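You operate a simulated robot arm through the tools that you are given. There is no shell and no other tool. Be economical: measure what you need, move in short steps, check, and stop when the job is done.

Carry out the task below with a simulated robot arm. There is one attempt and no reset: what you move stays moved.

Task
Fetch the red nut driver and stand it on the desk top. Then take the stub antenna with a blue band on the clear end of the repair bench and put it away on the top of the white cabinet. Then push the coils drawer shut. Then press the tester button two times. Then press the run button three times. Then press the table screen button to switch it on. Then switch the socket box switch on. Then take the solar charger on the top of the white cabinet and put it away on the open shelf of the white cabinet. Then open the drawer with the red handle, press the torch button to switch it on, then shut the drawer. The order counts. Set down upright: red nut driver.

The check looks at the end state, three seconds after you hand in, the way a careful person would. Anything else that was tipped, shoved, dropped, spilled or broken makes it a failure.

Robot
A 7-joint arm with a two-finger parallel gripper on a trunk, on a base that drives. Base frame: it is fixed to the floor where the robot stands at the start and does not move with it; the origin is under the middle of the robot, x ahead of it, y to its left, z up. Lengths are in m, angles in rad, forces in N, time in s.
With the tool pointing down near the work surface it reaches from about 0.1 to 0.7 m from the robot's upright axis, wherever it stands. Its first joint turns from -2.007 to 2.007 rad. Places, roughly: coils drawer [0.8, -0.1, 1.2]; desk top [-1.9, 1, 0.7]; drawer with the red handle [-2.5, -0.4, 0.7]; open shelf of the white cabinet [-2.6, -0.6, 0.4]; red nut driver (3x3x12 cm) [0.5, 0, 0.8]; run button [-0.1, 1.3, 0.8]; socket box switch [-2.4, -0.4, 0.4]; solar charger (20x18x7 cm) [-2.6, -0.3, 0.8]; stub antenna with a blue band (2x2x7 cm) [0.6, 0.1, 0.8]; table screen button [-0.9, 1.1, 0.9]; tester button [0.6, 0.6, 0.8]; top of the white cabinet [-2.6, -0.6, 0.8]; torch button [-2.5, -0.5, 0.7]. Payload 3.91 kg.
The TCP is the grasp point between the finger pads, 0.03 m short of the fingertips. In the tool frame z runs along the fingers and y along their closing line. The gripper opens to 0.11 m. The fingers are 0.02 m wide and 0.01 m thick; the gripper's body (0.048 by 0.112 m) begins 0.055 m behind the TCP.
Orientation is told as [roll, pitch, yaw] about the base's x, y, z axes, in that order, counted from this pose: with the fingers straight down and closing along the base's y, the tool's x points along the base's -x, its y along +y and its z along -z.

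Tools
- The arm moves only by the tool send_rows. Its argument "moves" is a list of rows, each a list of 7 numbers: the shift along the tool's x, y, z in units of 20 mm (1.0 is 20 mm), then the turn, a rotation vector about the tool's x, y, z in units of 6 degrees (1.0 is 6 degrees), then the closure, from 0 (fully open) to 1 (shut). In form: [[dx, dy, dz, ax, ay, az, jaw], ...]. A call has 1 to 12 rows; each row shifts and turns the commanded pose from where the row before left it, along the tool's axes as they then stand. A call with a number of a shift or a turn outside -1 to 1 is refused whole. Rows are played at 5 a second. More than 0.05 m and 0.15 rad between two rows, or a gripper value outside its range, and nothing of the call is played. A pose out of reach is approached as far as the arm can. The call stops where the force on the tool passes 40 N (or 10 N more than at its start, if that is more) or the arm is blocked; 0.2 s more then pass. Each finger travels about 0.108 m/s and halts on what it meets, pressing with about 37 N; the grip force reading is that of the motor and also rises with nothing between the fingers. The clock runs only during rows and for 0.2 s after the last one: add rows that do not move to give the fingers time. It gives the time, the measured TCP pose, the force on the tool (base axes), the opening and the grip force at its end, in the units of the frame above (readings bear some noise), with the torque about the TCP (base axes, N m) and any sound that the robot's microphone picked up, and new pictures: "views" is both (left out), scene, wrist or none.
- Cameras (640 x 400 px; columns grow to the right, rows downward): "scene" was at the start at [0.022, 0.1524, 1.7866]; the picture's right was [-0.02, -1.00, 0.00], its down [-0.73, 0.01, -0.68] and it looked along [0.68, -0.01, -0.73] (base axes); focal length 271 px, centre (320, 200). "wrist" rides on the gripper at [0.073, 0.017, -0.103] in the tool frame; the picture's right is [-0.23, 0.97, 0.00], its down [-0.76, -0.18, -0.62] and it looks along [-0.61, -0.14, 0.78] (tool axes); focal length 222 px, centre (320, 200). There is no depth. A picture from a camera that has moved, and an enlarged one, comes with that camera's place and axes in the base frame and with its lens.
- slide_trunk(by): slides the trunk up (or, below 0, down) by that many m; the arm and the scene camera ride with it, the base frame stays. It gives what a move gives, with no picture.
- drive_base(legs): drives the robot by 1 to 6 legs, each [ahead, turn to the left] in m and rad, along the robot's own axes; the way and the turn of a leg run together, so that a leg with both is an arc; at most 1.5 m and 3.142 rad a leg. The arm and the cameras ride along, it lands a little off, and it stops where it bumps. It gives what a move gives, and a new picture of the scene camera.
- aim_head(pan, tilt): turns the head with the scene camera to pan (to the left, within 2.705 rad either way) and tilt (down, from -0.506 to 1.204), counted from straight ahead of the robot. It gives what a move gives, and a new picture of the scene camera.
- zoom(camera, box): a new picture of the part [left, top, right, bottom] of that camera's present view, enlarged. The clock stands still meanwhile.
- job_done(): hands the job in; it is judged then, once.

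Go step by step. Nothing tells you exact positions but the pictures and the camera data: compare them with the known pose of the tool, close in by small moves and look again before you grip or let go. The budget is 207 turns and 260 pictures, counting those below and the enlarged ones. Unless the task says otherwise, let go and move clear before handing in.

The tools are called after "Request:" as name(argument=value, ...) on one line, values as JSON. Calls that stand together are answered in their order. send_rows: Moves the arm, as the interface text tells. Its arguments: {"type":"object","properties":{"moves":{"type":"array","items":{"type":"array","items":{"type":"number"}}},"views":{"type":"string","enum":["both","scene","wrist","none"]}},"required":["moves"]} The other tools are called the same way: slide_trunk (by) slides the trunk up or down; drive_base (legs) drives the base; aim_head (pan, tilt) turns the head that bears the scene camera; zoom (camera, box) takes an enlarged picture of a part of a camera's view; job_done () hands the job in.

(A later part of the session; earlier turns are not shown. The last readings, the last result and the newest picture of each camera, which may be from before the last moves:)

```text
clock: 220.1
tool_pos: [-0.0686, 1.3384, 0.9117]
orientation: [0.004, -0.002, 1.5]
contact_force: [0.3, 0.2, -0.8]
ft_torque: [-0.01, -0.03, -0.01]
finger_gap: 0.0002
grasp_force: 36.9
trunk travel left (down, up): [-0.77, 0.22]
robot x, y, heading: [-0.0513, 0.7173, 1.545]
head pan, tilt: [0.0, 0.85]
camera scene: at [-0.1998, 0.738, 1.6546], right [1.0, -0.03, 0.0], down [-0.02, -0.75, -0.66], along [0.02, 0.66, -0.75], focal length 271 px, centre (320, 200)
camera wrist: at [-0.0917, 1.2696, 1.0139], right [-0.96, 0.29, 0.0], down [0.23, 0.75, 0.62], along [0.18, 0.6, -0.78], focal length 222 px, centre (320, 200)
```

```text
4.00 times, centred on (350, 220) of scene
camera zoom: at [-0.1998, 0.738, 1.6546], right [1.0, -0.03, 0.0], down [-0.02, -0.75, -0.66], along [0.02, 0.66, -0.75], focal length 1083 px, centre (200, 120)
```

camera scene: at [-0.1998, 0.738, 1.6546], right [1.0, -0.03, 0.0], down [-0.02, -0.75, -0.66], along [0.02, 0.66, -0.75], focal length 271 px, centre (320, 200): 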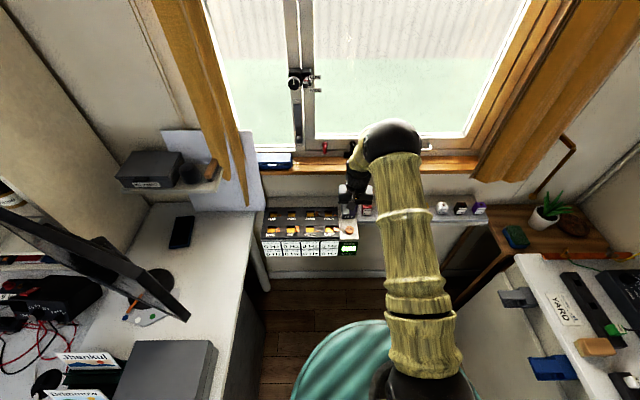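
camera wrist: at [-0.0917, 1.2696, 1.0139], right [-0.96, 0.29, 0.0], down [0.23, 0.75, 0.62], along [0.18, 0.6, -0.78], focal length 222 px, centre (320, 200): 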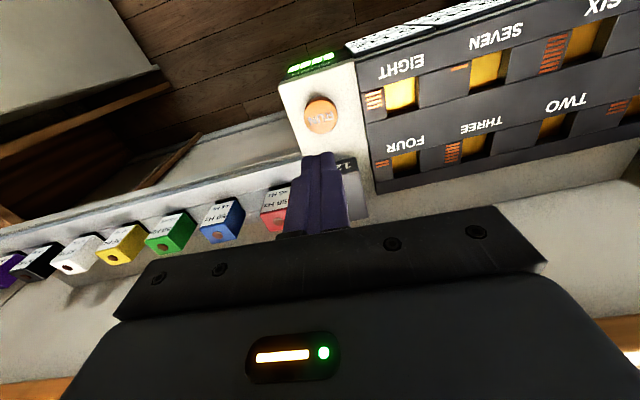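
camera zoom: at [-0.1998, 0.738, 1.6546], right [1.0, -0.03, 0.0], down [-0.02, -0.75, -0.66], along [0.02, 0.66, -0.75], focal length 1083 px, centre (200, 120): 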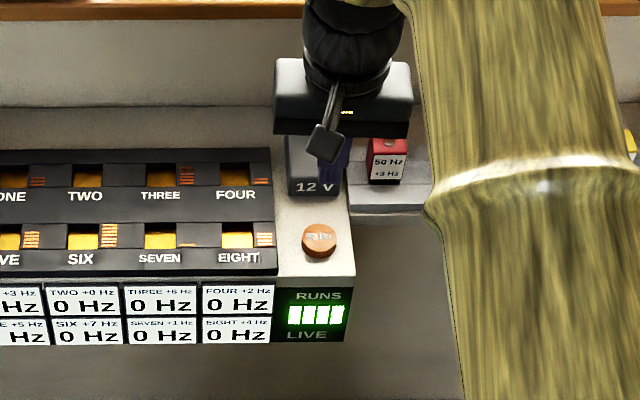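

Request:
send_rows(moves=[[-0.15, 0.05, 1, 0, 0, 0, 1], [0, 0, 1, 0, 0, 0, 1], [0, 0, 1, 0, 0, 0, 1], [0, 0, 0.5, 0, 0, 0, 1]], views="wrist")

Request:
zoom(camera="wrist", box=[240, 60, 400, 190])

Request:
zoom(camera="scene", box=[310, 190, 390, 250])

```text
clock: 221.1
tool_pos: [-0.0703, 1.3421, 0.8422]
orientation: [0.003, 0.0, 1.501]
contact_force: [-0.6, -0.5, 0.5]
ft_torque: [-0.01, 0.01, 0.02]
finger_gap: 0.0002
grasp_force: 36.9
trunk travel left (down, up): [-0.77, 0.22]
robot x, y, heading: [-0.0512, 0.7171, 1.549]
head pan, tilt: [0.0, 0.85]
camera wrist: at [-0.093, 1.2724, 0.9447], right [-0.96, 0.29, 0.0], down [0.23, 0.75, 0.62], along [0.18, 0.59, -0.78], focal length 222 px, centre (320, 200)
```

wrist: 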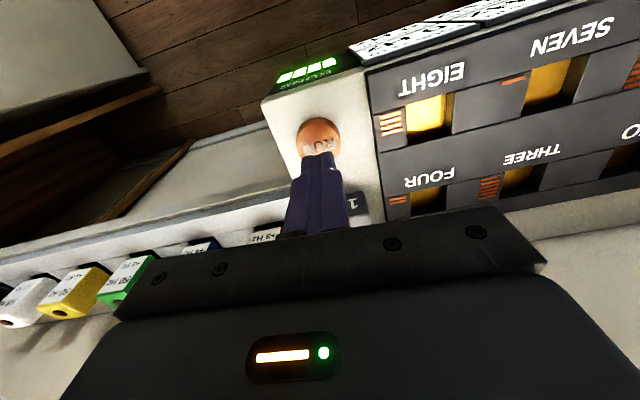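

```text
3.08 times, centred on (320, 125) of wrist
camera zoom: at [-0.093, 1.2724, 0.9447], right [-0.96, 0.29, 0.0], down [0.23, 0.75, 0.62], along [0.18, 0.59, -0.78], focal length 684 px, centre (320, 431)
```

zoom: 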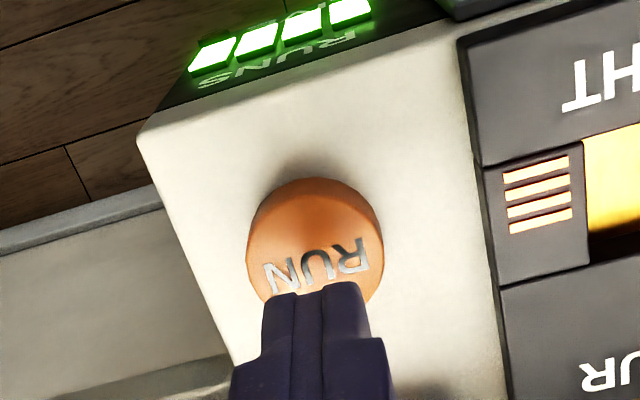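

```text
6.67 times, centred on (350, 220) of scene
camera zoom: at [-0.1999, 0.7378, 1.6546], right [1.0, -0.03, 0.0], down [-0.02, -0.75, -0.66], along [0.02, 0.66, -0.75], focal length 1806 px, centre (120, 67)
```

zoom: 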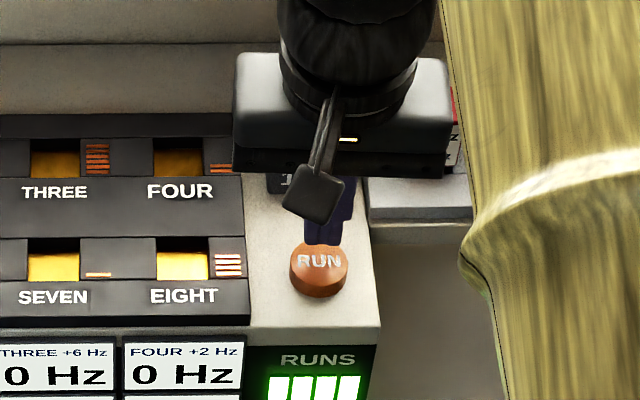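

Request:
send_rows(moves=[[0, 0, 0.5, 0, 0, 0, 1], [0, 0, 0.3, 0, 0, 0, 1], [0, 0, 0.2, 0, 0, 0, 1]], views="wrist")

Request:
zoom(camera="wrist", box=[240, 60, 400, 190])

```text
clock: 221.9
tool_pos: [-0.0707, 1.3419, 0.8229]
orientation: [0.003, -0.001, 1.5]
contact_force: [0.5, 0.0, 0.6]
ft_torque: [-0.01, 0.02, 0.01]
finger_gap: 0.0
grasp_force: 37.0
trunk travel left (down, up): [-0.77, 0.22]
robot x, y, heading: [-0.0463, 0.7119, 1.547]
head pan, tilt: [0.0, 0.85]
camera wrist: at [-0.0928, 1.2713, 0.9244], right [-0.96, 0.29, 0.0], down [0.23, 0.75, 0.62], along [0.18, 0.6, -0.78], focal length 222 px, centre (320, 200)
```

wrist: 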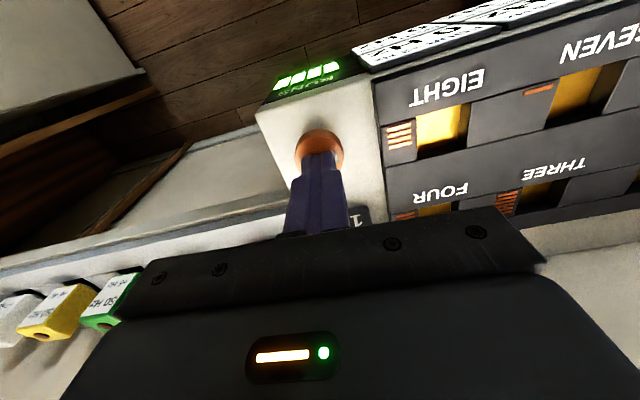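

```text
3.08 times, centred on (320, 125) of wrist
camera zoom: at [-0.0928, 1.2713, 0.9244], right [-0.96, 0.29, 0.0], down [0.23, 0.75, 0.62], along [0.18, 0.6, -0.78], focal length 684 px, centre (320, 431)
```

zoom: 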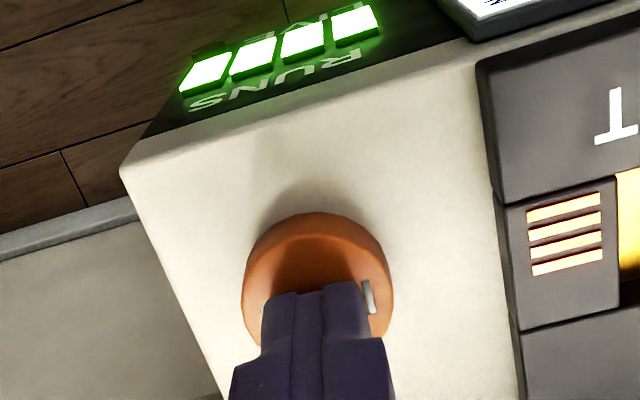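

Nicely centred over RUN. Now pressing in small steps until a click.

Request:
send_rows(moves=[[0, 0, 0.15, 0, 0, 0, 1], [0, 0, 0.15, 0, 0, 0, 1], [0, 0, 0.15, 0, 0, 0, 1]], views="none")

```text
clock: 222.7
tool_pos: [-0.0715, 1.3414, 0.8145]
orientation: [0.003, -0.005, 1.501]
contact_force: [0.4, 0.3, 16.0]
ft_torque: [-0.04, -0.01, 0.0]
finger_gap: 0.0
grasp_force: 36.9
trunk travel left (down, up): [-0.77, 0.22]
robot x, y, heading: [-0.0485, 0.7143, 1.542]
head pan, tilt: [0.0, 0.85]
heard: click
```

First click. Releasing and pressing again twice, checking each.

Request:
send_rows(moves=[[0, 0, -0.5, 0, 0, 0, 1], [0, 0, 0, 0, 0, 0, 1]], views="scene")

Request:
zoom(camera="scene", box=[310, 190, 390, 260])

Request:
send_rows(moves=[[0, 0, 0.25, 0, 0, 0, 1], [0, 0, 0.25, 0, 0, 0, 1], [0, 0, 0, 0, 0, 0, 1]], views="none")

```text
clock: 223.3
tool_pos: [-0.0704, 1.3391, 0.8206]
orientation: [0.004, 0.002, 1.5]
contact_force: [0.8, -0.4, 1.7]
ft_torque: [0.0, -0.02, -0.02]
finger_gap: 0.0
grasp_force: 37.3
trunk travel left (down, up): [-0.77, 0.22]
robot x, y, heading: [-0.0498, 0.7138, 1.544]
head pan, tilt: [0.0, 0.85]
camera scene: at [-0.1998, 0.7378, 1.6545], right [1.0, -0.03, 0.0], down [-0.02, -0.75, -0.66], along [0.02, 0.66, -0.75], focal length 271 px, centre (320, 200)
```

scene: 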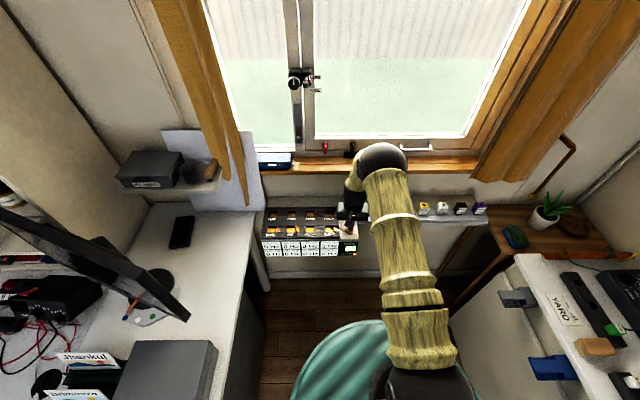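

```text
5.71 times, centred on (350, 225) of scene
camera zoom: at [-0.1998, 0.7378, 1.6545], right [1.0, -0.03, 0.0], down [-0.02, -0.75, -0.66], along [0.02, 0.66, -0.75], focal length 1548 px, centre (149, 57)
```

zoom: 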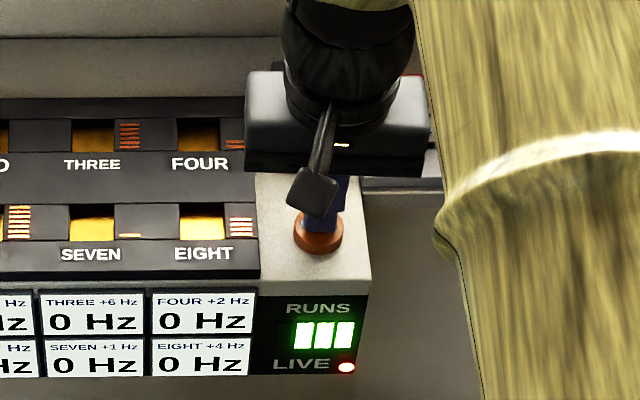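

```text
clock: 224.1
tool_pos: [-0.0704, 1.3403, 0.8129]
orientation: [0.005, -0.001, 1.502]
contact_force: [1.1, -8.3, 22.6]
ft_torque: [-0.26, -0.07, -0.02]
finger_gap: 0.0001
grasp_force: 36.8
trunk travel left (down, up): [-0.77, 0.22]
robot x, y, heading: [-0.0499, 0.7146, 1.549]
head pan, tilt: [0.0, 0.85]
```

The RUNS display counts down with each run (4→3). No second click was heard, so I'll release further and check the display.

Request:
send_rows(moves=[[0, 0, -0.6, 0, 0, 0, 1], [0, 0, -0.6, 0, 0, 0, 1], [0, 0, 0, 0, 0, 0, 1]], views="none")

Request:
zoom(camera="scene", box=[310, 190, 390, 260])

```text
clock: 224.9
tool_pos: [-0.0702, 1.34, 0.8344]
orientation: [0.003, 0.0, 1.502]
contact_force: [-0.1, 0.5, 0.2]
ft_torque: [-0.02, 0.01, 0.03]
finger_gap: 0.0
grasp_force: 37.1
trunk travel left (down, up): [-0.77, 0.22]
robot x, y, heading: [-0.0483, 0.7137, 1.546]
head pan, tilt: [0.0, 0.85]
```

```text
5.71 times, centred on (350, 225) of scene
camera zoom: at [-0.1998, 0.7381, 1.6545], right [1.0, -0.03, 0.0], down [-0.02, -0.75, -0.66], along [0.02, 0.66, -0.75], focal length 1548 px, centre (149, 57)
```

zoom: 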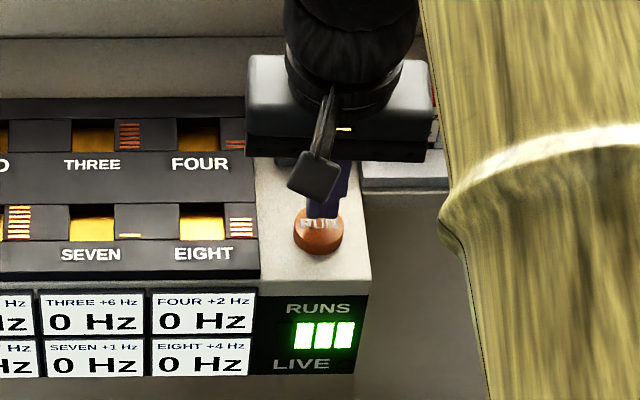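

Display still shows 3 remaining, so only one press has counted. Pressing again from full release.

Request:
send_rows(moves=[[0, 0, 0.5, 0, 0, 0, 1], [0, 0, 0.3, 0, 0, 0, 1], [0, 0, 0.2, 0, 0, 0, 1]], views="none")

Request:
send_rows(moves=[[0, 0, -0.6, 0, 0, 0, 1], [0, 0, -0.6, 0, 0, 0, 1], [0, 0, 0, 0, 0, 0, 1]], views="none")

Request:
zoom(camera="scene", box=[310, 190, 390, 260])

```text
clock: 225.7
tool_pos: [-0.0689, 1.3418, 0.8172]
orientation: [0.003, -0.001, 1.5]
contact_force: [2.5, 0.9, 5.8]
ft_torque: [0.06, -0.07, 0.01]
finger_gap: 0.0
grasp_force: 37.4
trunk travel left (down, up): [-0.77, 0.22]
robot x, y, heading: [-0.0496, 0.718, 1.546]
head pan, tilt: [0.0, 0.85]
heard: click
```

```text
clock: 226.5
tool_pos: [-0.0687, 1.3404, 0.8408]
orientation: [0.003, 0.002, 1.502]
contact_force: [0.3, 0.1, 0.0]
ft_torque: [-0.01, 0.02, 0.01]
finger_gap: 0.0
grasp_force: 37.0
trunk travel left (down, up): [-0.77, 0.22]
robot x, y, heading: [-0.0537, 0.7136, 1.543]
head pan, tilt: [0.0, 0.85]
```

```text
5.71 times, centred on (350, 225) of scene
camera zoom: at [-0.1998, 0.7378, 1.6546], right [1.0, -0.03, 0.0], down [-0.02, -0.75, -0.66], along [0.02, 0.66, -0.75], focal length 1548 px, centre (149, 57)
```

zoom: 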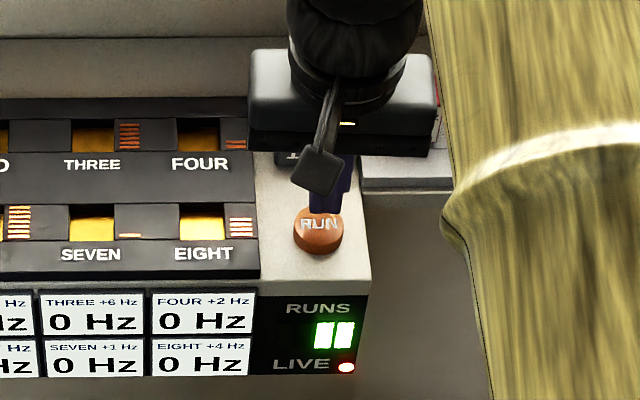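

Two runs counted. LIVE is still lit; I'll wait for it to go out and press the third time.

Request:
send_rows(moves=[[0, 0, 0, 0, 0, 0, 1], [0, 0, 0, 0, 0, 0, 1], [0, 0, 0, 0, 0, 0, 1], [0, 0, 0, 0, 0, 0, 1], [0, 0, 0, 0, 0, 0, 1], [0, 0, 0, 0, 0, 0, 1], [0, 0, 0, 0, 0, 0, 1], [0, 0, 0.5, 0, 0, 0, 1], [0, 0, 0.4, 0, 0, 0, 1], [0, 0, 0.3, 0, 0, 0, 1], [0, 0, 0.05, 0, 0, 0, 1]], views="none")

Request:
send_rows(moves=[[0, 0, -0.6, 0, 0, 0, 1], [0, 0, -0.6, 0, 0, 0, 1], [0, 0, -1, 0, 0, 0, 1]], views="none")

Request:
zoom(camera="scene", box=[310, 190, 390, 260])

```text
clock: 228.9
tool_pos: [-0.0699, 1.3407, 0.8174]
orientation: [0.003, -0.002, 1.501]
contact_force: [1.9, 3.1, 6.6]
ft_torque: [0.05, -0.01, -0.01]
finger_gap: 0.0001
grasp_force: 37.0
trunk travel left (down, up): [-0.77, 0.22]
robot x, y, heading: [-0.0476, 0.7136, 1.545]
head pan, tilt: [0.0, 0.85]
heard: click
```

```text
clock: 229.7
tool_pos: [-0.0714, 1.3396, 0.8604]
orientation: [0.003, 0.002, 1.501]
contact_force: [0.8, -0.7, -0.3]
ft_torque: [0.03, -0.01, 0.01]
finger_gap: 0.0003
grasp_force: 36.9
trunk travel left (down, up): [-0.77, 0.22]
robot x, y, heading: [-0.047, 0.7167, 1.542]
head pan, tilt: [0.0, 0.85]
```

```text
5.71 times, centred on (350, 225) of scene
camera zoom: at [-0.1998, 0.7372, 1.6546], right [1.0, -0.03, 0.0], down [-0.02, -0.75, -0.66], along [0.02, 0.66, -0.75], focal length 1548 px, centre (149, 57)
```

zoom: 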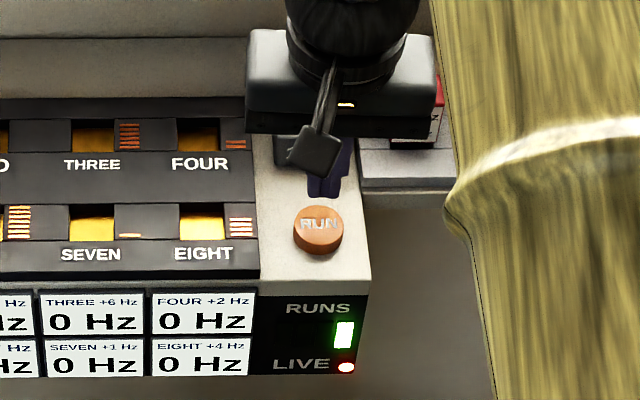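

Three runs registered. Next is the table screen; I'll lift, retract the arm, and drive to a spot in front of the monitor.

Request:
slide_trunk(by=0.2)

Request:
send_rows(moves=[[1, 0.1, -1, 0, 0, 0, 1], [1, 0.1, -1, 0, 0, 0, 1], [1, 0.1, 0, 0, 0, 0, 1], [1, 0.1, 0, 0, 0, 0, 1], [1, 0.1, 0, 0, 0, 0, 1], [1, 0.1, 0, 0, 0, 0, 1], [1, 0.1, 0, 0, 0, 0, 1], [1, 0.1, 0, 0, 0, 0, 1], [1, 0.1, 0, 0, 0, 0, 1], [1, 0.1, 0, 0, 0, 0, 1], [1, 0.1, 0, 0, 0, 0, 1]], views="none")

Request:
drive_base(legs=[[-0.36, 0], [0, 1.72], [0.76, 0], [0, -1.69]])

Request:
aim_head(pan=0, tilt=0.65)

```text
clock: 231.9
tool_pos: [-0.0711, 1.3404, 1.0594]
orientation: [0.002, 0.002, 1.501]
contact_force: [-0.1, -0.2, 0.6]
ft_torque: [-0.01, 0.02, 0.01]
finger_gap: 0.0
grasp_force: 37.6
trunk travel left (down, up): [-0.97, 0.02]
robot x, y, heading: [-0.0513, 0.7119, 1.55]
head pan, tilt: [0.0, 0.85]
```

```text
clock: 234.3
tool_pos: [-0.1096, 1.1211, 1.0984]
orientation: [0.003, 0.001, 1.501]
contact_force: [-0.3, 0.6, -0.1]
ft_torque: [-0.01, 0.01, 0.01]
finger_gap: 0.0001
grasp_force: 37.1
trunk travel left (down, up): [-0.97, 0.02]
robot x, y, heading: [-0.0412, 0.7144, 1.545]
head pan, tilt: [0.0, 0.85]
```

```text
clock: 253.3
tool_pos: [-0.8537, 0.6887, 1.0989]
orientation: [0.005, 0.003, 1.466]
contact_force: [0.1, -0.3, -0.1]
ft_torque: [0.05, 0.01, 0.0]
finger_gap: 0.0002
grasp_force: 37.4
trunk travel left (down, up): [-0.97, 0.02]
robot x, y, heading: [-0.8074, 0.279, 1.508]
head pan, tilt: [0.0, 0.85]
camera scene: at [-0.9573, 0.3089, 1.8546], right [1.0, -0.06, 0.0], down [-0.05, -0.75, -0.66], along [0.04, 0.66, -0.75], focal length 271 px, centre (320, 200)
```

scene: 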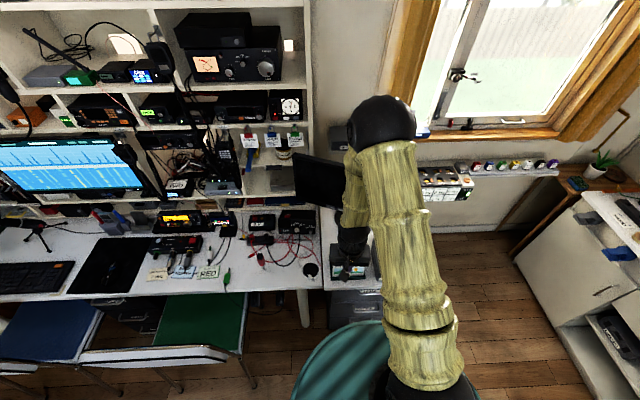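

```text
clock: 254.1
tool_pos: [-0.8529, 0.69, 1.0987]
orientation: [0.004, 0.001, 1.466]
contact_force: [-0.2, 0.2, -0.6]
ft_torque: [0.03, 0.01, -0.01]
finger_gap: 0.0
grasp_force: 36.9
trunk travel left (down, up): [-0.97, 0.02]
robot x, y, heading: [-0.8078, 0.279, 1.508]
head pan, tilt: [0.0, 0.649]
camera scene: at [-0.9568, 0.3175, 1.8712], right [1.0, -0.06, 0.0], down [-0.04, -0.6, -0.8], along [0.05, 0.79, -0.61], focal length 271 px, centre (320, 200)
```

scene: 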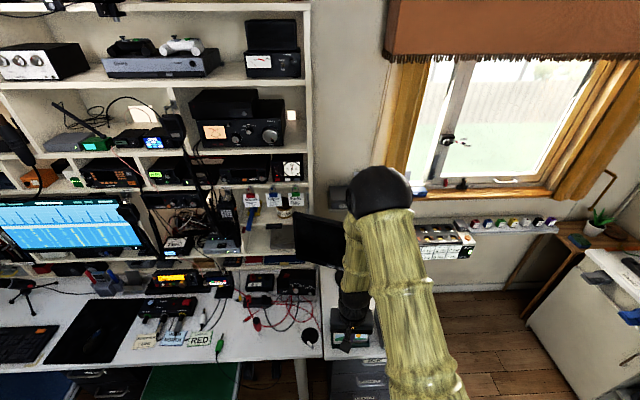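

Request:
send_rows(moves=[[0, 1, 0, 0, -1, 0, 1], [0, 1, 0, 0, -1, 0, 1], [0, 1, 0, 0, -1, 0, 1], [0, 1, 0, 0, -1, 0, 1], [0, 1, 0, 0, -1, 0, 1], [0, 1, 0, 0, -1, 0, 1], [0, 1, 0, 0, -1, 0, 1], [0, 1, 0, 0, -1, 0, 1]])

```text
clock: 255.8
tool_pos: [-1.0134, 0.7075, 1.1007]
orientation: [0.004, -0.84, 1.463]
contact_force: [0.6, -1.0, 0.3]
ft_torque: [-0.01, 0.0, 0.03]
finger_gap: 0.0
grasp_force: 36.5
trunk travel left (down, up): [-0.97, 0.02]
robot x, y, heading: [-0.8098, 0.2846, 1.511]
head pan, tilt: [0.0, 0.649]
camera scene: at [-0.9586, 0.3168, 1.8711], right [1.0, -0.06, 0.0], down [-0.04, -0.6, -0.8], along [0.05, 0.8, -0.6], focal length 271 px, centre (320, 200)
camera wrist: at [-1.0449, 0.5851, 1.1145], right [-0.95, 0.25, 0.17], down [0.18, 0.03, 0.98], along [0.24, 0.97, -0.07], focal length 222 px, centre (320, 200)
```

scene: 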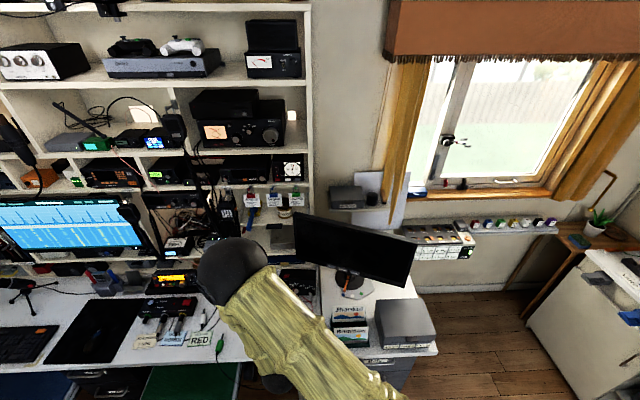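
wrist: 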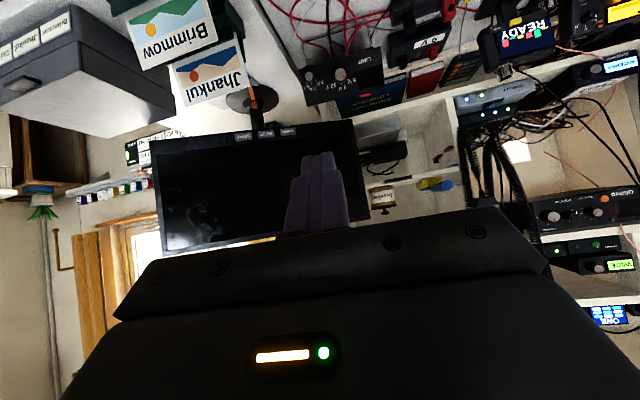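

Now both cameras see the monitor, with three labelled buttons on its lower bezel. Zooming in.

Request:
zoom(camera="wrist", box=[200, 100, 340, 190])

Request:
zoom(camera="scene", box=[280, 200, 440, 310])

```text
4.44 times, centred on (270, 145) of wrist
camera zoom: at [-1.0449, 0.5851, 1.1145], right [-0.95, 0.25, 0.17], down [0.18, 0.03, 0.98], along [0.24, 0.97, -0.07], focal length 987 px, centre (542, 444)
```

zoom: 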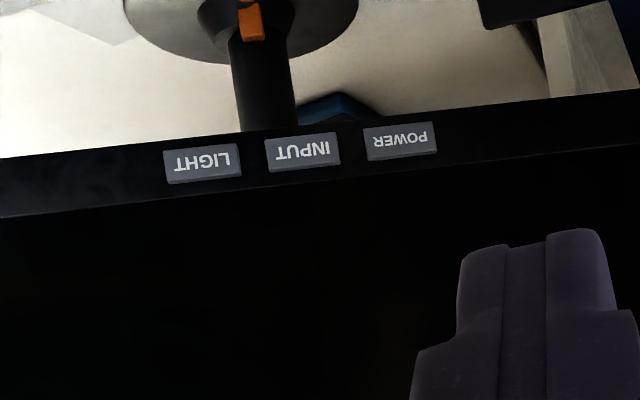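

```text
3.64 times, centred on (360, 255) of scene
camera zoom: at [-0.9586, 0.3168, 1.8711], right [1.0, -0.06, 0.0], down [-0.04, -0.6, -0.8], along [0.05, 0.8, -0.6], focal length 985 px, centre (174, 0)
```

zoom: 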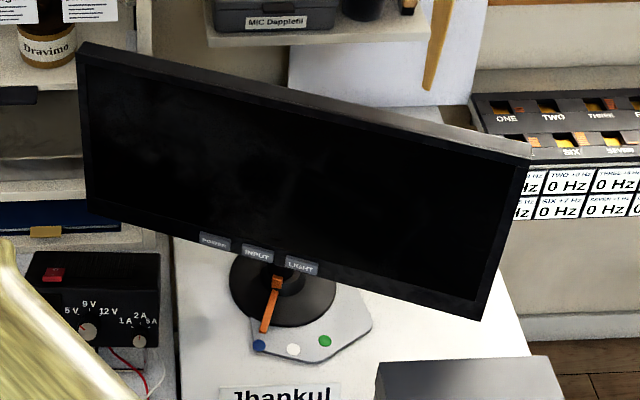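

POWER is the leftmost bezel button at about (-0.857, 1.123, 0.885); the screen faces along (-0.43,-0.90). I'll drive slightly closer, lower, and approach with the tool tilted.

Request:
drive_base(legs=[[0.09, 0]])

Request:
send_rows(moves=[[0, 0, 0, 0.59, 0, 0.53, 1], [0, 0, 0, 0.59, 0, 0.53, 1], [0, 0, 0, 0.59, 0, 0.53, 1], [0, 0, 0, 0.59, 0, 0.53, 1]], views="none")

Request:
slide_trunk(by=-0.17)

Request:
send_rows(moves=[[-0.667, 0, 0.745, 0, 0, 0, 1], [-0.667, 0, 0.745, 0, 0, 0, 1], [-0.667, 0, 0.745, 0, 0, 0, 1], [-0.667, 0, 0.745, 0, 0, 0, 1], [-0.667, 0, 0.745, 0, 0, 0, 1], [-0.667, 0, 0.745, 0, 0, 0, 1], [-0.667, 0, 0.745, 0, 0, 0, 1]])

```text
clock: 257.1
tool_pos: [-1.0081, 0.8009, 1.0999]
orientation: [0.006, -0.836, 1.462]
contact_force: [0.2, 0.2, 0.0]
ft_torque: [0.01, 0.02, 0.02]
finger_gap: 0.0001
grasp_force: 37.3
trunk travel left (down, up): [-0.97, 0.02]
robot x, y, heading: [-0.8043, 0.3727, 1.505]
head pan, tilt: [0.0, 0.649]
camera scene: at [-0.9513, 0.411, 1.8712], right [1.0, -0.06, 0.0], down [-0.04, -0.6, -0.8], along [0.05, 0.79, -0.6], focal length 271 px, centre (320, 200)
```

scene: 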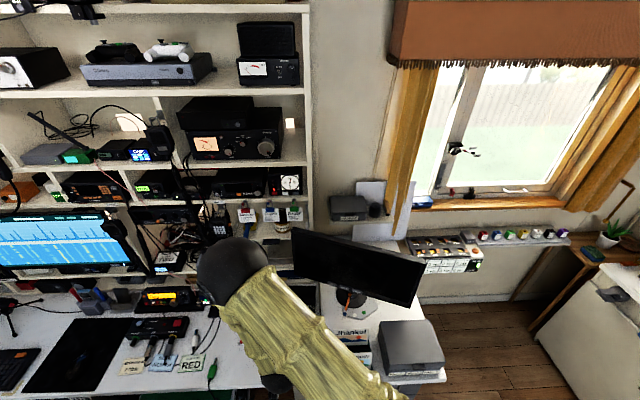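

```text
clock: 258.1
tool_pos: [-1.0067, 0.8007, 1.0993]
orientation: [0.004, -0.836, 1.132]
contact_force: [0.2, 0.0, -1.0]
ft_torque: [-0.02, 0.0, 0.02]
finger_gap: 0.0
grasp_force: 37.0
trunk travel left (down, up): [-0.97, 0.02]
robot x, y, heading: [-0.8039, 0.3753, 1.508]
head pan, tilt: [0.0, 0.649]
```

```text
clock: 260.0
tool_pos: [-1.0078, 0.8004, 0.9308]
orientation: [0.003, -0.837, 1.134]
contact_force: [0.3, 0.7, -0.2]
ft_torque: [0.02, -0.02, -0.01]
finger_gap: 0.0
grasp_force: 37.3
trunk travel left (down, up): [-0.8, 0.19]
robot x, y, heading: [-0.8026, 0.3731, 1.512]
head pan, tilt: [0.0, 0.649]
```

```text
clock: 261.6
tool_pos: [-0.9492, 0.9271, 0.9284]
orientation: [0.004, -0.835, 1.132]
contact_force: [-0.1, 0.5, 0.2]
ft_torque: [-0.03, 0.02, -0.01]
finger_gap: 0.0
grasp_force: 36.8
trunk travel left (down, up): [-0.8, 0.19]
robot x, y, heading: [-0.803, 0.3721, 1.512]
head pan, tilt: [0.0, 0.649]
camera scene: at [-0.9509, 0.4106, 1.7012], right [1.0, -0.06, 0.0], down [-0.04, -0.6, -0.8], along [0.05, 0.79, -0.6], focal length 271 px, centre (320, 200)
camera wrist: at [-1.0181, 0.8222, 0.9437], right [-0.82, 0.55, 0.17], down [0.18, -0.03, 0.98], along [0.54, 0.84, -0.07], focal length 222 px, centre (320, 200)
```

scene: 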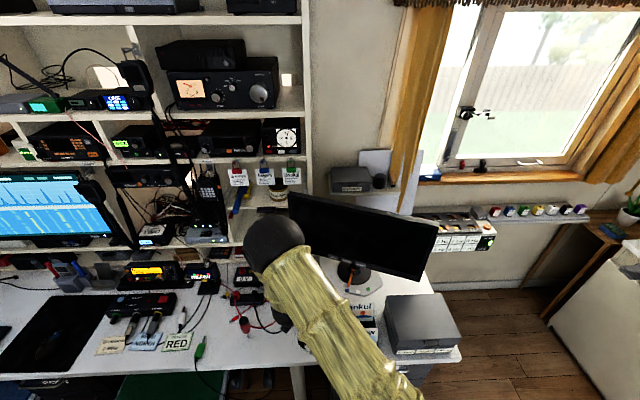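
wrist: 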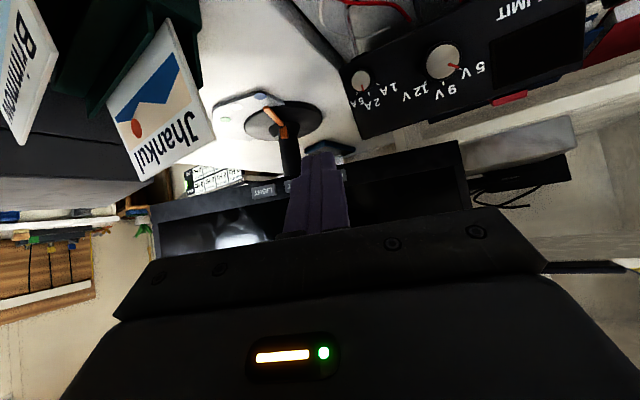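

Request:
zoom(camera="wrist", box=[240, 130, 400, 240])

Request:
zoom(camera="scene", box=[240, 190, 440, 320])

```text
3.64 times, centred on (320, 185) of wrist
camera zoom: at [-1.0181, 0.8222, 0.9437], right [-0.82, 0.55, 0.17], down [0.18, -0.03, 0.98], along [0.54, 0.84, -0.07], focal length 808 px, centre (320, 254)
```

zoom: 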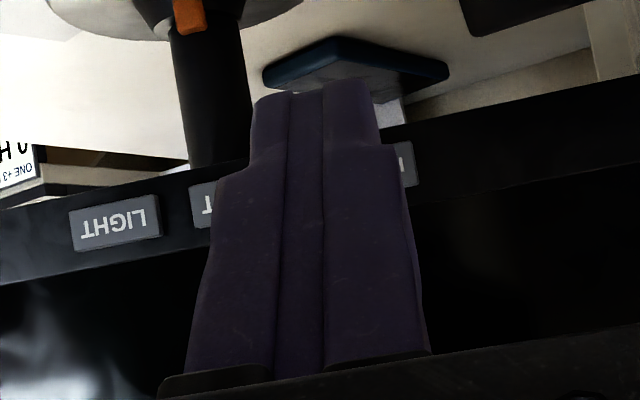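

```text
3.08 times, centred on (340, 255) of scene
camera zoom: at [-0.9509, 0.4106, 1.7012], right [1.0, -0.06, 0.0], down [-0.04, -0.6, -0.8], along [0.05, 0.79, -0.6], focal length 833 px, centre (258, 31)
```

zoom: 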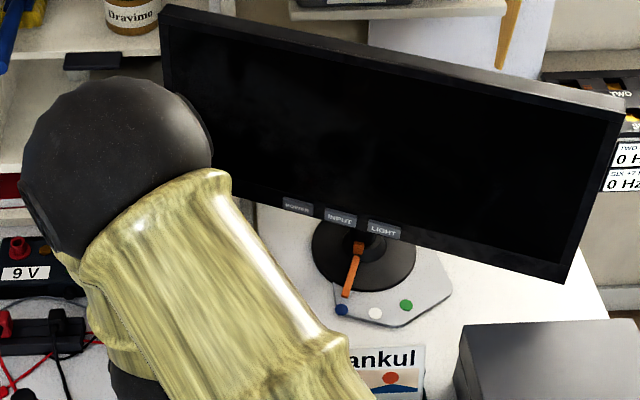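

Request:
send_rows(moves=[[-0.518, 0, 0.879, 0, 0, 0, 1], [-0.518, 0, 0.879, 0, 0, 0, 1], [-0.518, 0, 0.879, 0, 0, 0, 1], [-0.518, 0, 0.879, 0, 0, 0, 1], [-0.518, 0, 0.879, 0, 0, 0, 1], [-0.518, 0, 0.879, 0, 0, 0, 1], [-0.518, 0, 0.879, 0, 0, 0, 1]], views="wrist")

Request:
zoom(camera="wrist", box=[240, 110, 400, 220])

Request:
zoom(camera="scene", box=[250, 190, 390, 290])

```text
clock: 263.2
tool_pos: [-0.8888, 1.0551, 0.8993]
orientation: [0.002, -0.837, 1.133]
contact_force: [-0.5, -0.4, 0.7]
ft_torque: [0.01, 0.01, 0.02]
finger_gap: 0.0
grasp_force: 37.0
trunk travel left (down, up): [-0.8, 0.19]
robot x, y, heading: [-0.8011, 0.3743, 1.51]
head pan, tilt: [0.0, 0.649]
camera wrist: at [-0.9578, 0.9492, 0.9136], right [-0.82, 0.55, 0.17], down [0.18, -0.03, 0.98], along [0.55, 0.84, -0.07], focal length 222 px, centre (320, 200)
```

wrist: 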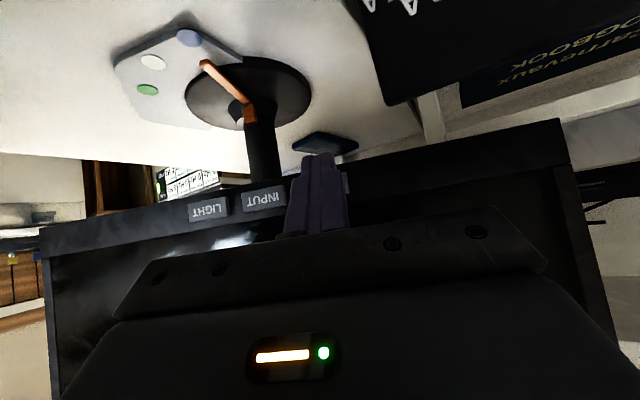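

```text
3.64 times, centred on (320, 165) of wrist
camera zoom: at [-0.9578, 0.9492, 0.9136], right [-0.82, 0.55, 0.17], down [0.18, -0.03, 0.98], along [0.55, 0.84, -0.07], focal length 808 px, centre (320, 327)
```

zoom: 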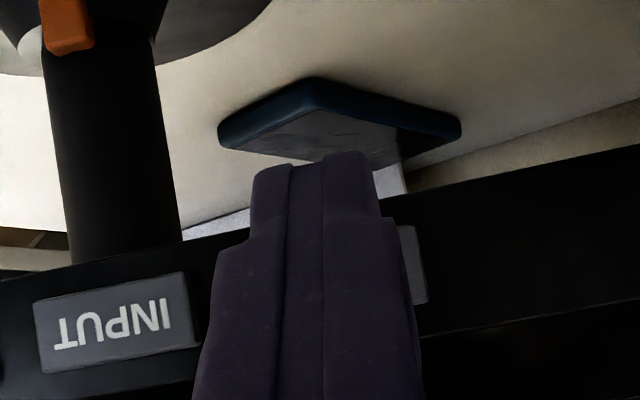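

```text
4.00 times, centred on (320, 240) of scene
camera zoom: at [-0.9509, 0.4107, 1.7012], right [1.0, -0.06, 0.0], down [-0.04, -0.6, -0.8], along [0.05, 0.79, -0.61], focal length 1083 px, centre (320, 40)
```

zoom: 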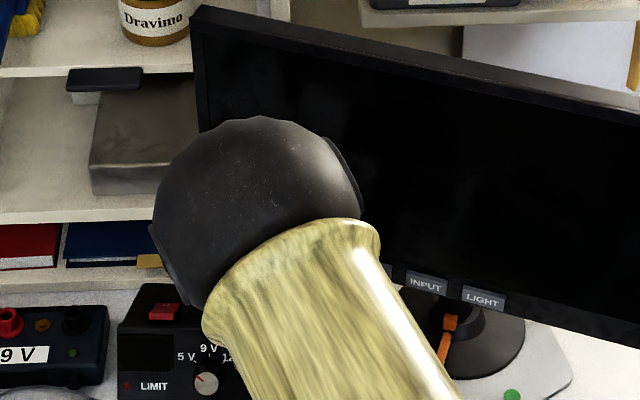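

Aligned with POWER, about 3 cm away. Advancing slowly until a click.

Request:
send_rows(moves=[[-0.3, 0, 0.335, 0, 0, 0, 1], [-0.3, 0, 0.335, 0, 0, 0, 1], [-0.2, 0, 0.223, 0, 0, 0, 1]], views="wrist")

Request:
zoom(camera="wrist", box=[240, 110, 400, 220])

```text
clock: 264.0
tool_pos: [-0.8793, 1.0771, 0.8992]
orientation: [0.004, -0.835, 1.132]
contact_force: [0.0, 0.0, 0.0]
ft_torque: [-0.01, -0.01, -0.04]
finger_gap: 0.0
grasp_force: 37.7
trunk travel left (down, up): [-0.8, 0.19]
robot x, y, heading: [-0.7993, 0.3713, 1.509]
head pan, tilt: [0.0, 0.649]
camera wrist: at [-0.9483, 0.9717, 0.9139], right [-0.82, 0.55, 0.17], down [0.18, -0.03, 0.98], along [0.54, 0.84, -0.07], focal length 222 px, centre (320, 200)
```

wrist: 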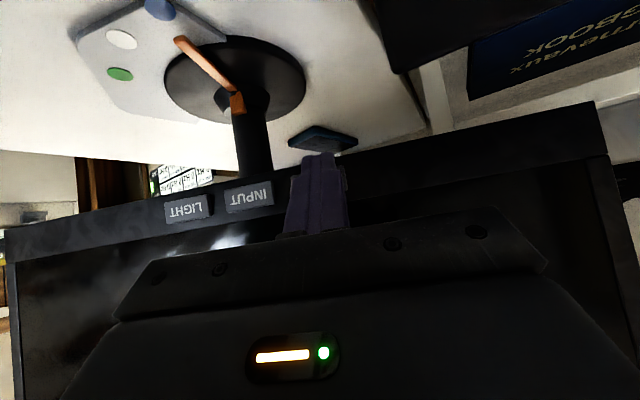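

```text
3.64 times, centred on (320, 165) of wrist
camera zoom: at [-0.9483, 0.9717, 0.9139], right [-0.82, 0.55, 0.17], down [0.18, -0.03, 0.98], along [0.54, 0.84, -0.07], focal length 808 px, centre (320, 327)
```

zoom: 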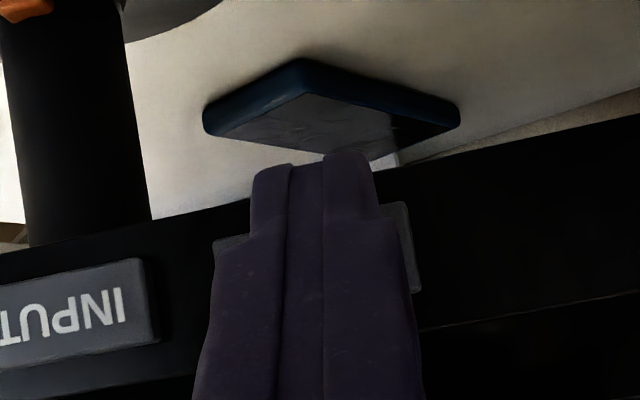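

Request:
send_rows(moves=[[-0.1, 0, 0.112, 0, 0, 0, 1], [-0.1, 0, 0.112, 0, 0, 0, 1]], views="none")

Request:
send_rows(moves=[[-0.1, 0, 0.112, 0, 0, 0, 1], [-0.1, 0, 0.112, 0, 0, 0, 1]], views="none")

```text
clock: 264.6
tool_pos: [-0.878, 1.0811, 0.9002]
orientation: [0.004, -0.833, 1.132]
contact_force: [-0.7, -2.9, -1.3]
ft_torque: [-0.07, 0.06, 0.0]
finger_gap: 0.0001
grasp_force: 37.5
trunk travel left (down, up): [-0.8, 0.19]
robot x, y, heading: [-0.8037, 0.3711, 1.506]
head pan, tilt: [0.0, 0.649]
heard: click
```

```text
clock: 265.2
tool_pos: [-0.8761, 1.0845, 0.901]
orientation: [0.004, -0.833, 1.133]
contact_force: [-4.8, -20.3, 1.2]
ft_torque: [-0.19, 0.14, -0.06]
finger_gap: 0.0001
grasp_force: 37.2
trunk travel left (down, up): [-0.8, 0.19]
robot x, y, heading: [-0.8015, 0.3745, 1.508]
head pan, tilt: [0.0, 0.649]
```

Click heard on the first touch. I'll back off and see whether the screen is on.

Request:
send_rows(moves=[[0.667, 0, -0.745, 0, 0, 0, 1], [0.667, 0, -0.745, 0, 0, 0, 1], [0.667, 0, -0.745, 0, 0, 0, 1], [0.667, 0, -0.745, 0, 0, 0, 1], [0.667, 0, -0.745, 0, 0, 0, 1], [0.667, 0, -0.745, 0, 0, 0, 1], [0.667, 0, -0.745, 0, 0, 0, 1], [0.667, 0, -0.745, 0, 0, 0, 1], [0.667, 0, -0.745, 0, 0, 0, 1]])

```text
clock: 267.2
tool_pos: [-0.9484, 0.925, 0.9026]
orientation: [0.003, -0.836, 1.132]
contact_force: [0.2, 1.1, 0.1]
ft_torque: [0.02, 0.0, -0.02]
finger_gap: 0.0
grasp_force: 37.0
trunk travel left (down, up): [-0.8, 0.19]
robot x, y, heading: [-0.8045, 0.3728, 1.513]
head pan, tilt: [0.0, 0.649]
camera scene: at [-0.9516, 0.4097, 1.7012], right [1.0, -0.06, 0.0], down [-0.04, -0.6, -0.8], along [0.05, 0.8, -0.6], focal length 271 px, centre (320, 200)
camera wrist: at [-1.0177, 0.8187, 0.9173], right [-0.82, 0.55, 0.17], down [0.18, -0.03, 0.98], along [0.54, 0.84, -0.07], focal length 222 px, centre (320, 200)
```

scene: 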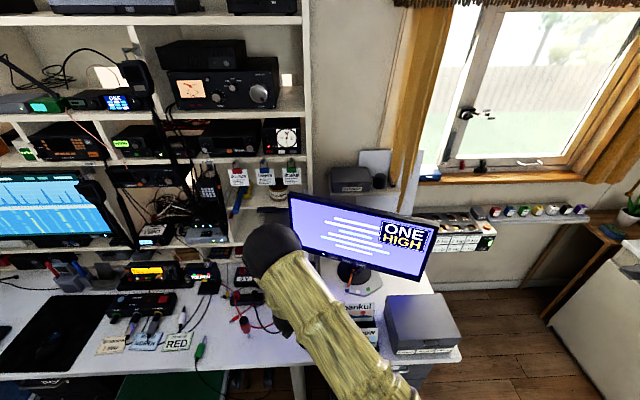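
wrist: 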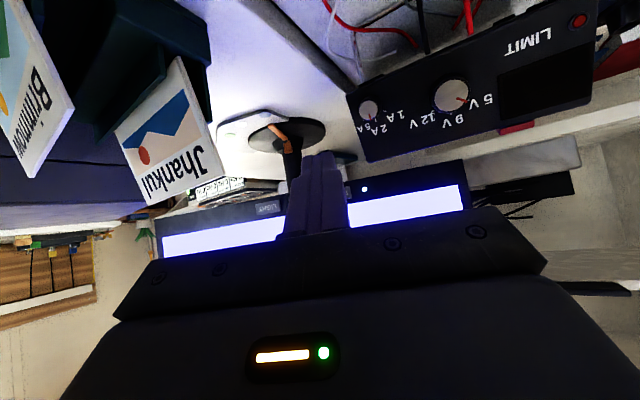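

The screen is on. I'll raise, retract and drive back to the white cabinet for the socket box switch.

Request:
slide_trunk(by=0.19)

Request:
send_rows(moves=[[0.667, -0.3, -0.745, 0, 0, 0, 1], [0.667, -0.3, -0.745, 0, 0, 0, 1], [0.667, -0.3, -0.745, 0, 0, 0, 1], [0.667, -0.3, -0.745, 0, 0, 0, 1], [0.667, -0.3, -0.745, 0, 0, 0, 1], [0.667, -0.3, -0.745, 0, 0, 0, 1]], views="none")

Request:
drive_base(legs=[[-0.18, 0], [0, 2.23], [1.15, 0], [0, -0.6]])

Request:
aim_head(pan=0, tilt=0.8)

```text
clock: 269.2
tool_pos: [-0.9491, 0.9254, 1.0931]
orientation: [0.004, -0.834, 1.132]
contact_force: [-0.4, -0.1, -0.4]
ft_torque: [-0.02, 0.02, 0.0]
finger_gap: 0.0
grasp_force: 37.2
trunk travel left (down, up): [-0.99, 0.0]
robot x, y, heading: [-0.8021, 0.3733, 1.511]
head pan, tilt: [0.0, 0.649]
```

```text
clock: 270.6
tool_pos: [-0.9677, 0.7994, 1.0942]
orientation: [0.006, -0.839, 1.13]
contact_force: [0.1, -0.6, 0.1]
ft_torque: [0.02, 0.0, -0.01]
finger_gap: 0.0
grasp_force: 37.0
trunk travel left (down, up): [-0.99, 0.0]
robot x, y, heading: [-0.8009, 0.3749, 1.51]
head pan, tilt: [0.0, 0.649]
```

```text
clock: 288.6
tool_pos: [-2.2161, -0.5642, 1.0936]
orientation: [0.002, -0.835, 2.709]
contact_force: [-0.1, 0.4, -0.2]
ft_torque: [0.01, 0.06, -0.03]
finger_gap: 0.0
grasp_force: 36.7
trunk travel left (down, up): [-0.99, 0.0]
robot x, y, heading: [-1.7889, -0.3973, 3.085]
head pan, tilt: [0.0, 0.649]
camera scene: at [-1.8242, -0.5472, 1.8912], right [0.06, 1.0, 0.0], down [0.6, -0.03, -0.8], along [-0.8, 0.04, -0.6], focal length 271 px, centre (320, 200)
```

scene: 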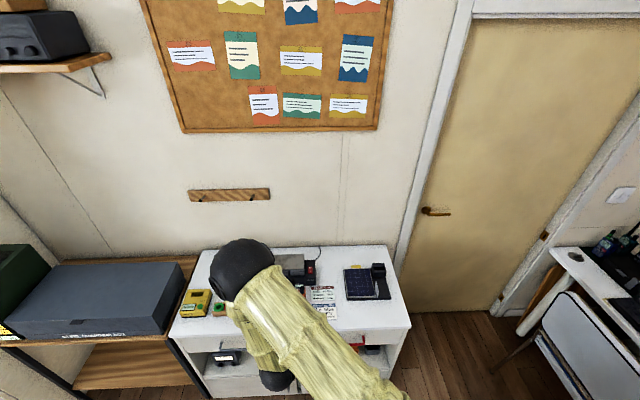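

```text
clock: 289.3
tool_pos: [-2.2165, -0.5641, 1.093]
orientation: [0.002, -0.834, 2.709]
contact_force: [-0.2, -0.2, 0.6]
ft_torque: [0.03, 0.03, -0.05]
finger_gap: 0.0002
grasp_force: 37.3
trunk travel left (down, up): [-0.99, 0.0]
robot x, y, heading: [-1.7873, -0.3989, 3.08]
head pan, tilt: [0.0, 0.799]
camera scene: at [-1.8179, -0.5477, 1.8787], right [0.06, 1.0, 0.0], down [0.72, -0.04, -0.7], along [-0.7, 0.04, -0.72], focal length 271 px, centre (320, 200)
```

scene: 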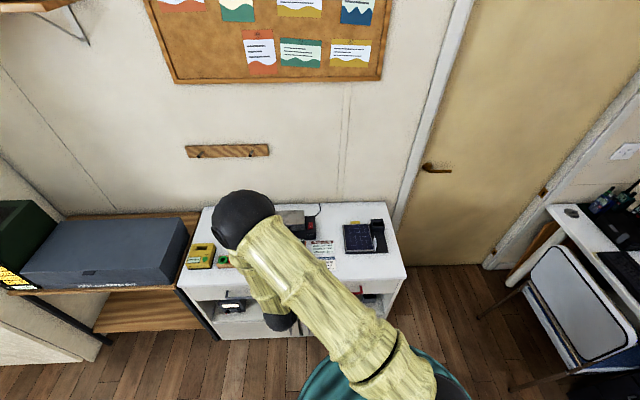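

I'll back up a little and lower the trunk to look into the open shelf.

Request:
drive_base(legs=[[-0.1, 0]])

Request:
slide_trunk(by=-0.6)

Request:
send_rows(moves=[[0.5, 0.5, -0.5, 0, 0, 0, 1]])

```text
clock: 290.5
tool_pos: [-2.1143, -0.5692, 1.0932]
orientation: [0.004, -0.836, 2.71]
contact_force: [-0.3, 0.8, -0.5]
ft_torque: [0.01, -0.02, 0.01]
finger_gap: 0.0
grasp_force: 36.5
trunk travel left (down, up): [-0.99, 0.0]
robot x, y, heading: [-1.6861, -0.4039, 3.09]
head pan, tilt: [0.0, 0.799]
camera scene: at [-1.7146, -0.5534, 1.8787], right [0.05, 1.0, 0.0], down [0.72, -0.04, -0.7], along [-0.7, 0.04, -0.72], focal length 271 px, centre (320, 200)
```

scene: 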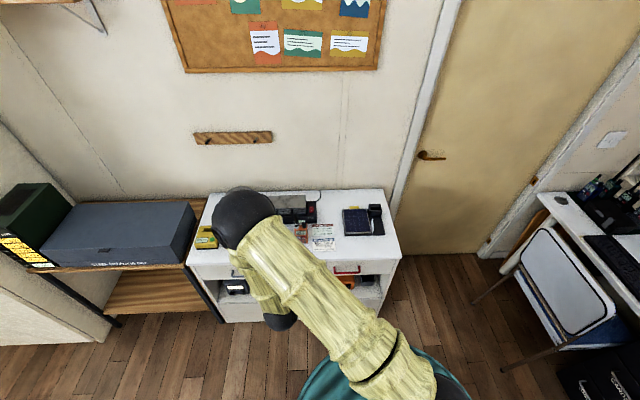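

```text
refused: -0.6 is not a number from -0.4 to 0.4
```

```text
clock: 290.9
tool_pos: [-2.1023, -0.5873, 1.0933]
orientation: [0.004, -0.836, 2.713]
contact_force: [0.9, 0.2, -0.4]
ft_torque: [0.01, 0.02, 0.0]
finger_gap: 0.0
grasp_force: 37.1
trunk travel left (down, up): [-0.99, 0.0]
robot x, y, heading: [-1.689, -0.3992, 3.089]
head pan, tilt: [0.0, 0.799]
camera scene: at [-1.7143, -0.5547, 1.8786], right [0.05, 1.0, 0.0], down [0.72, -0.04, -0.7], along [-0.7, 0.04, -0.72], focal length 271 px, centre (320, 200)
camera wrist: at [-1.9971, -0.6538, 1.1071], right [-0.54, -0.82, 0.17], down [0.03, 0.18, 0.98], along [-0.84, 0.54, -0.07], focal length 222 px, centre (320, 200)
```

scene: 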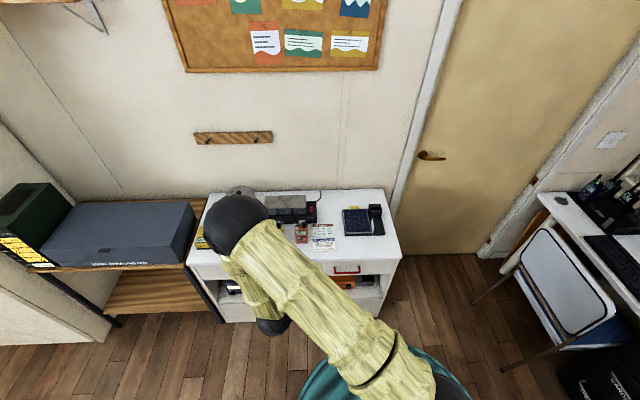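
wrist: 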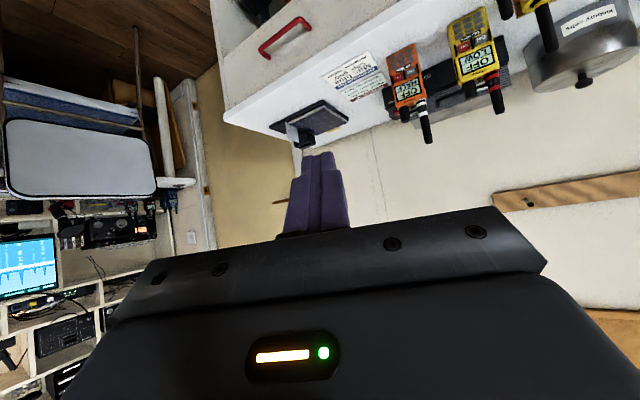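

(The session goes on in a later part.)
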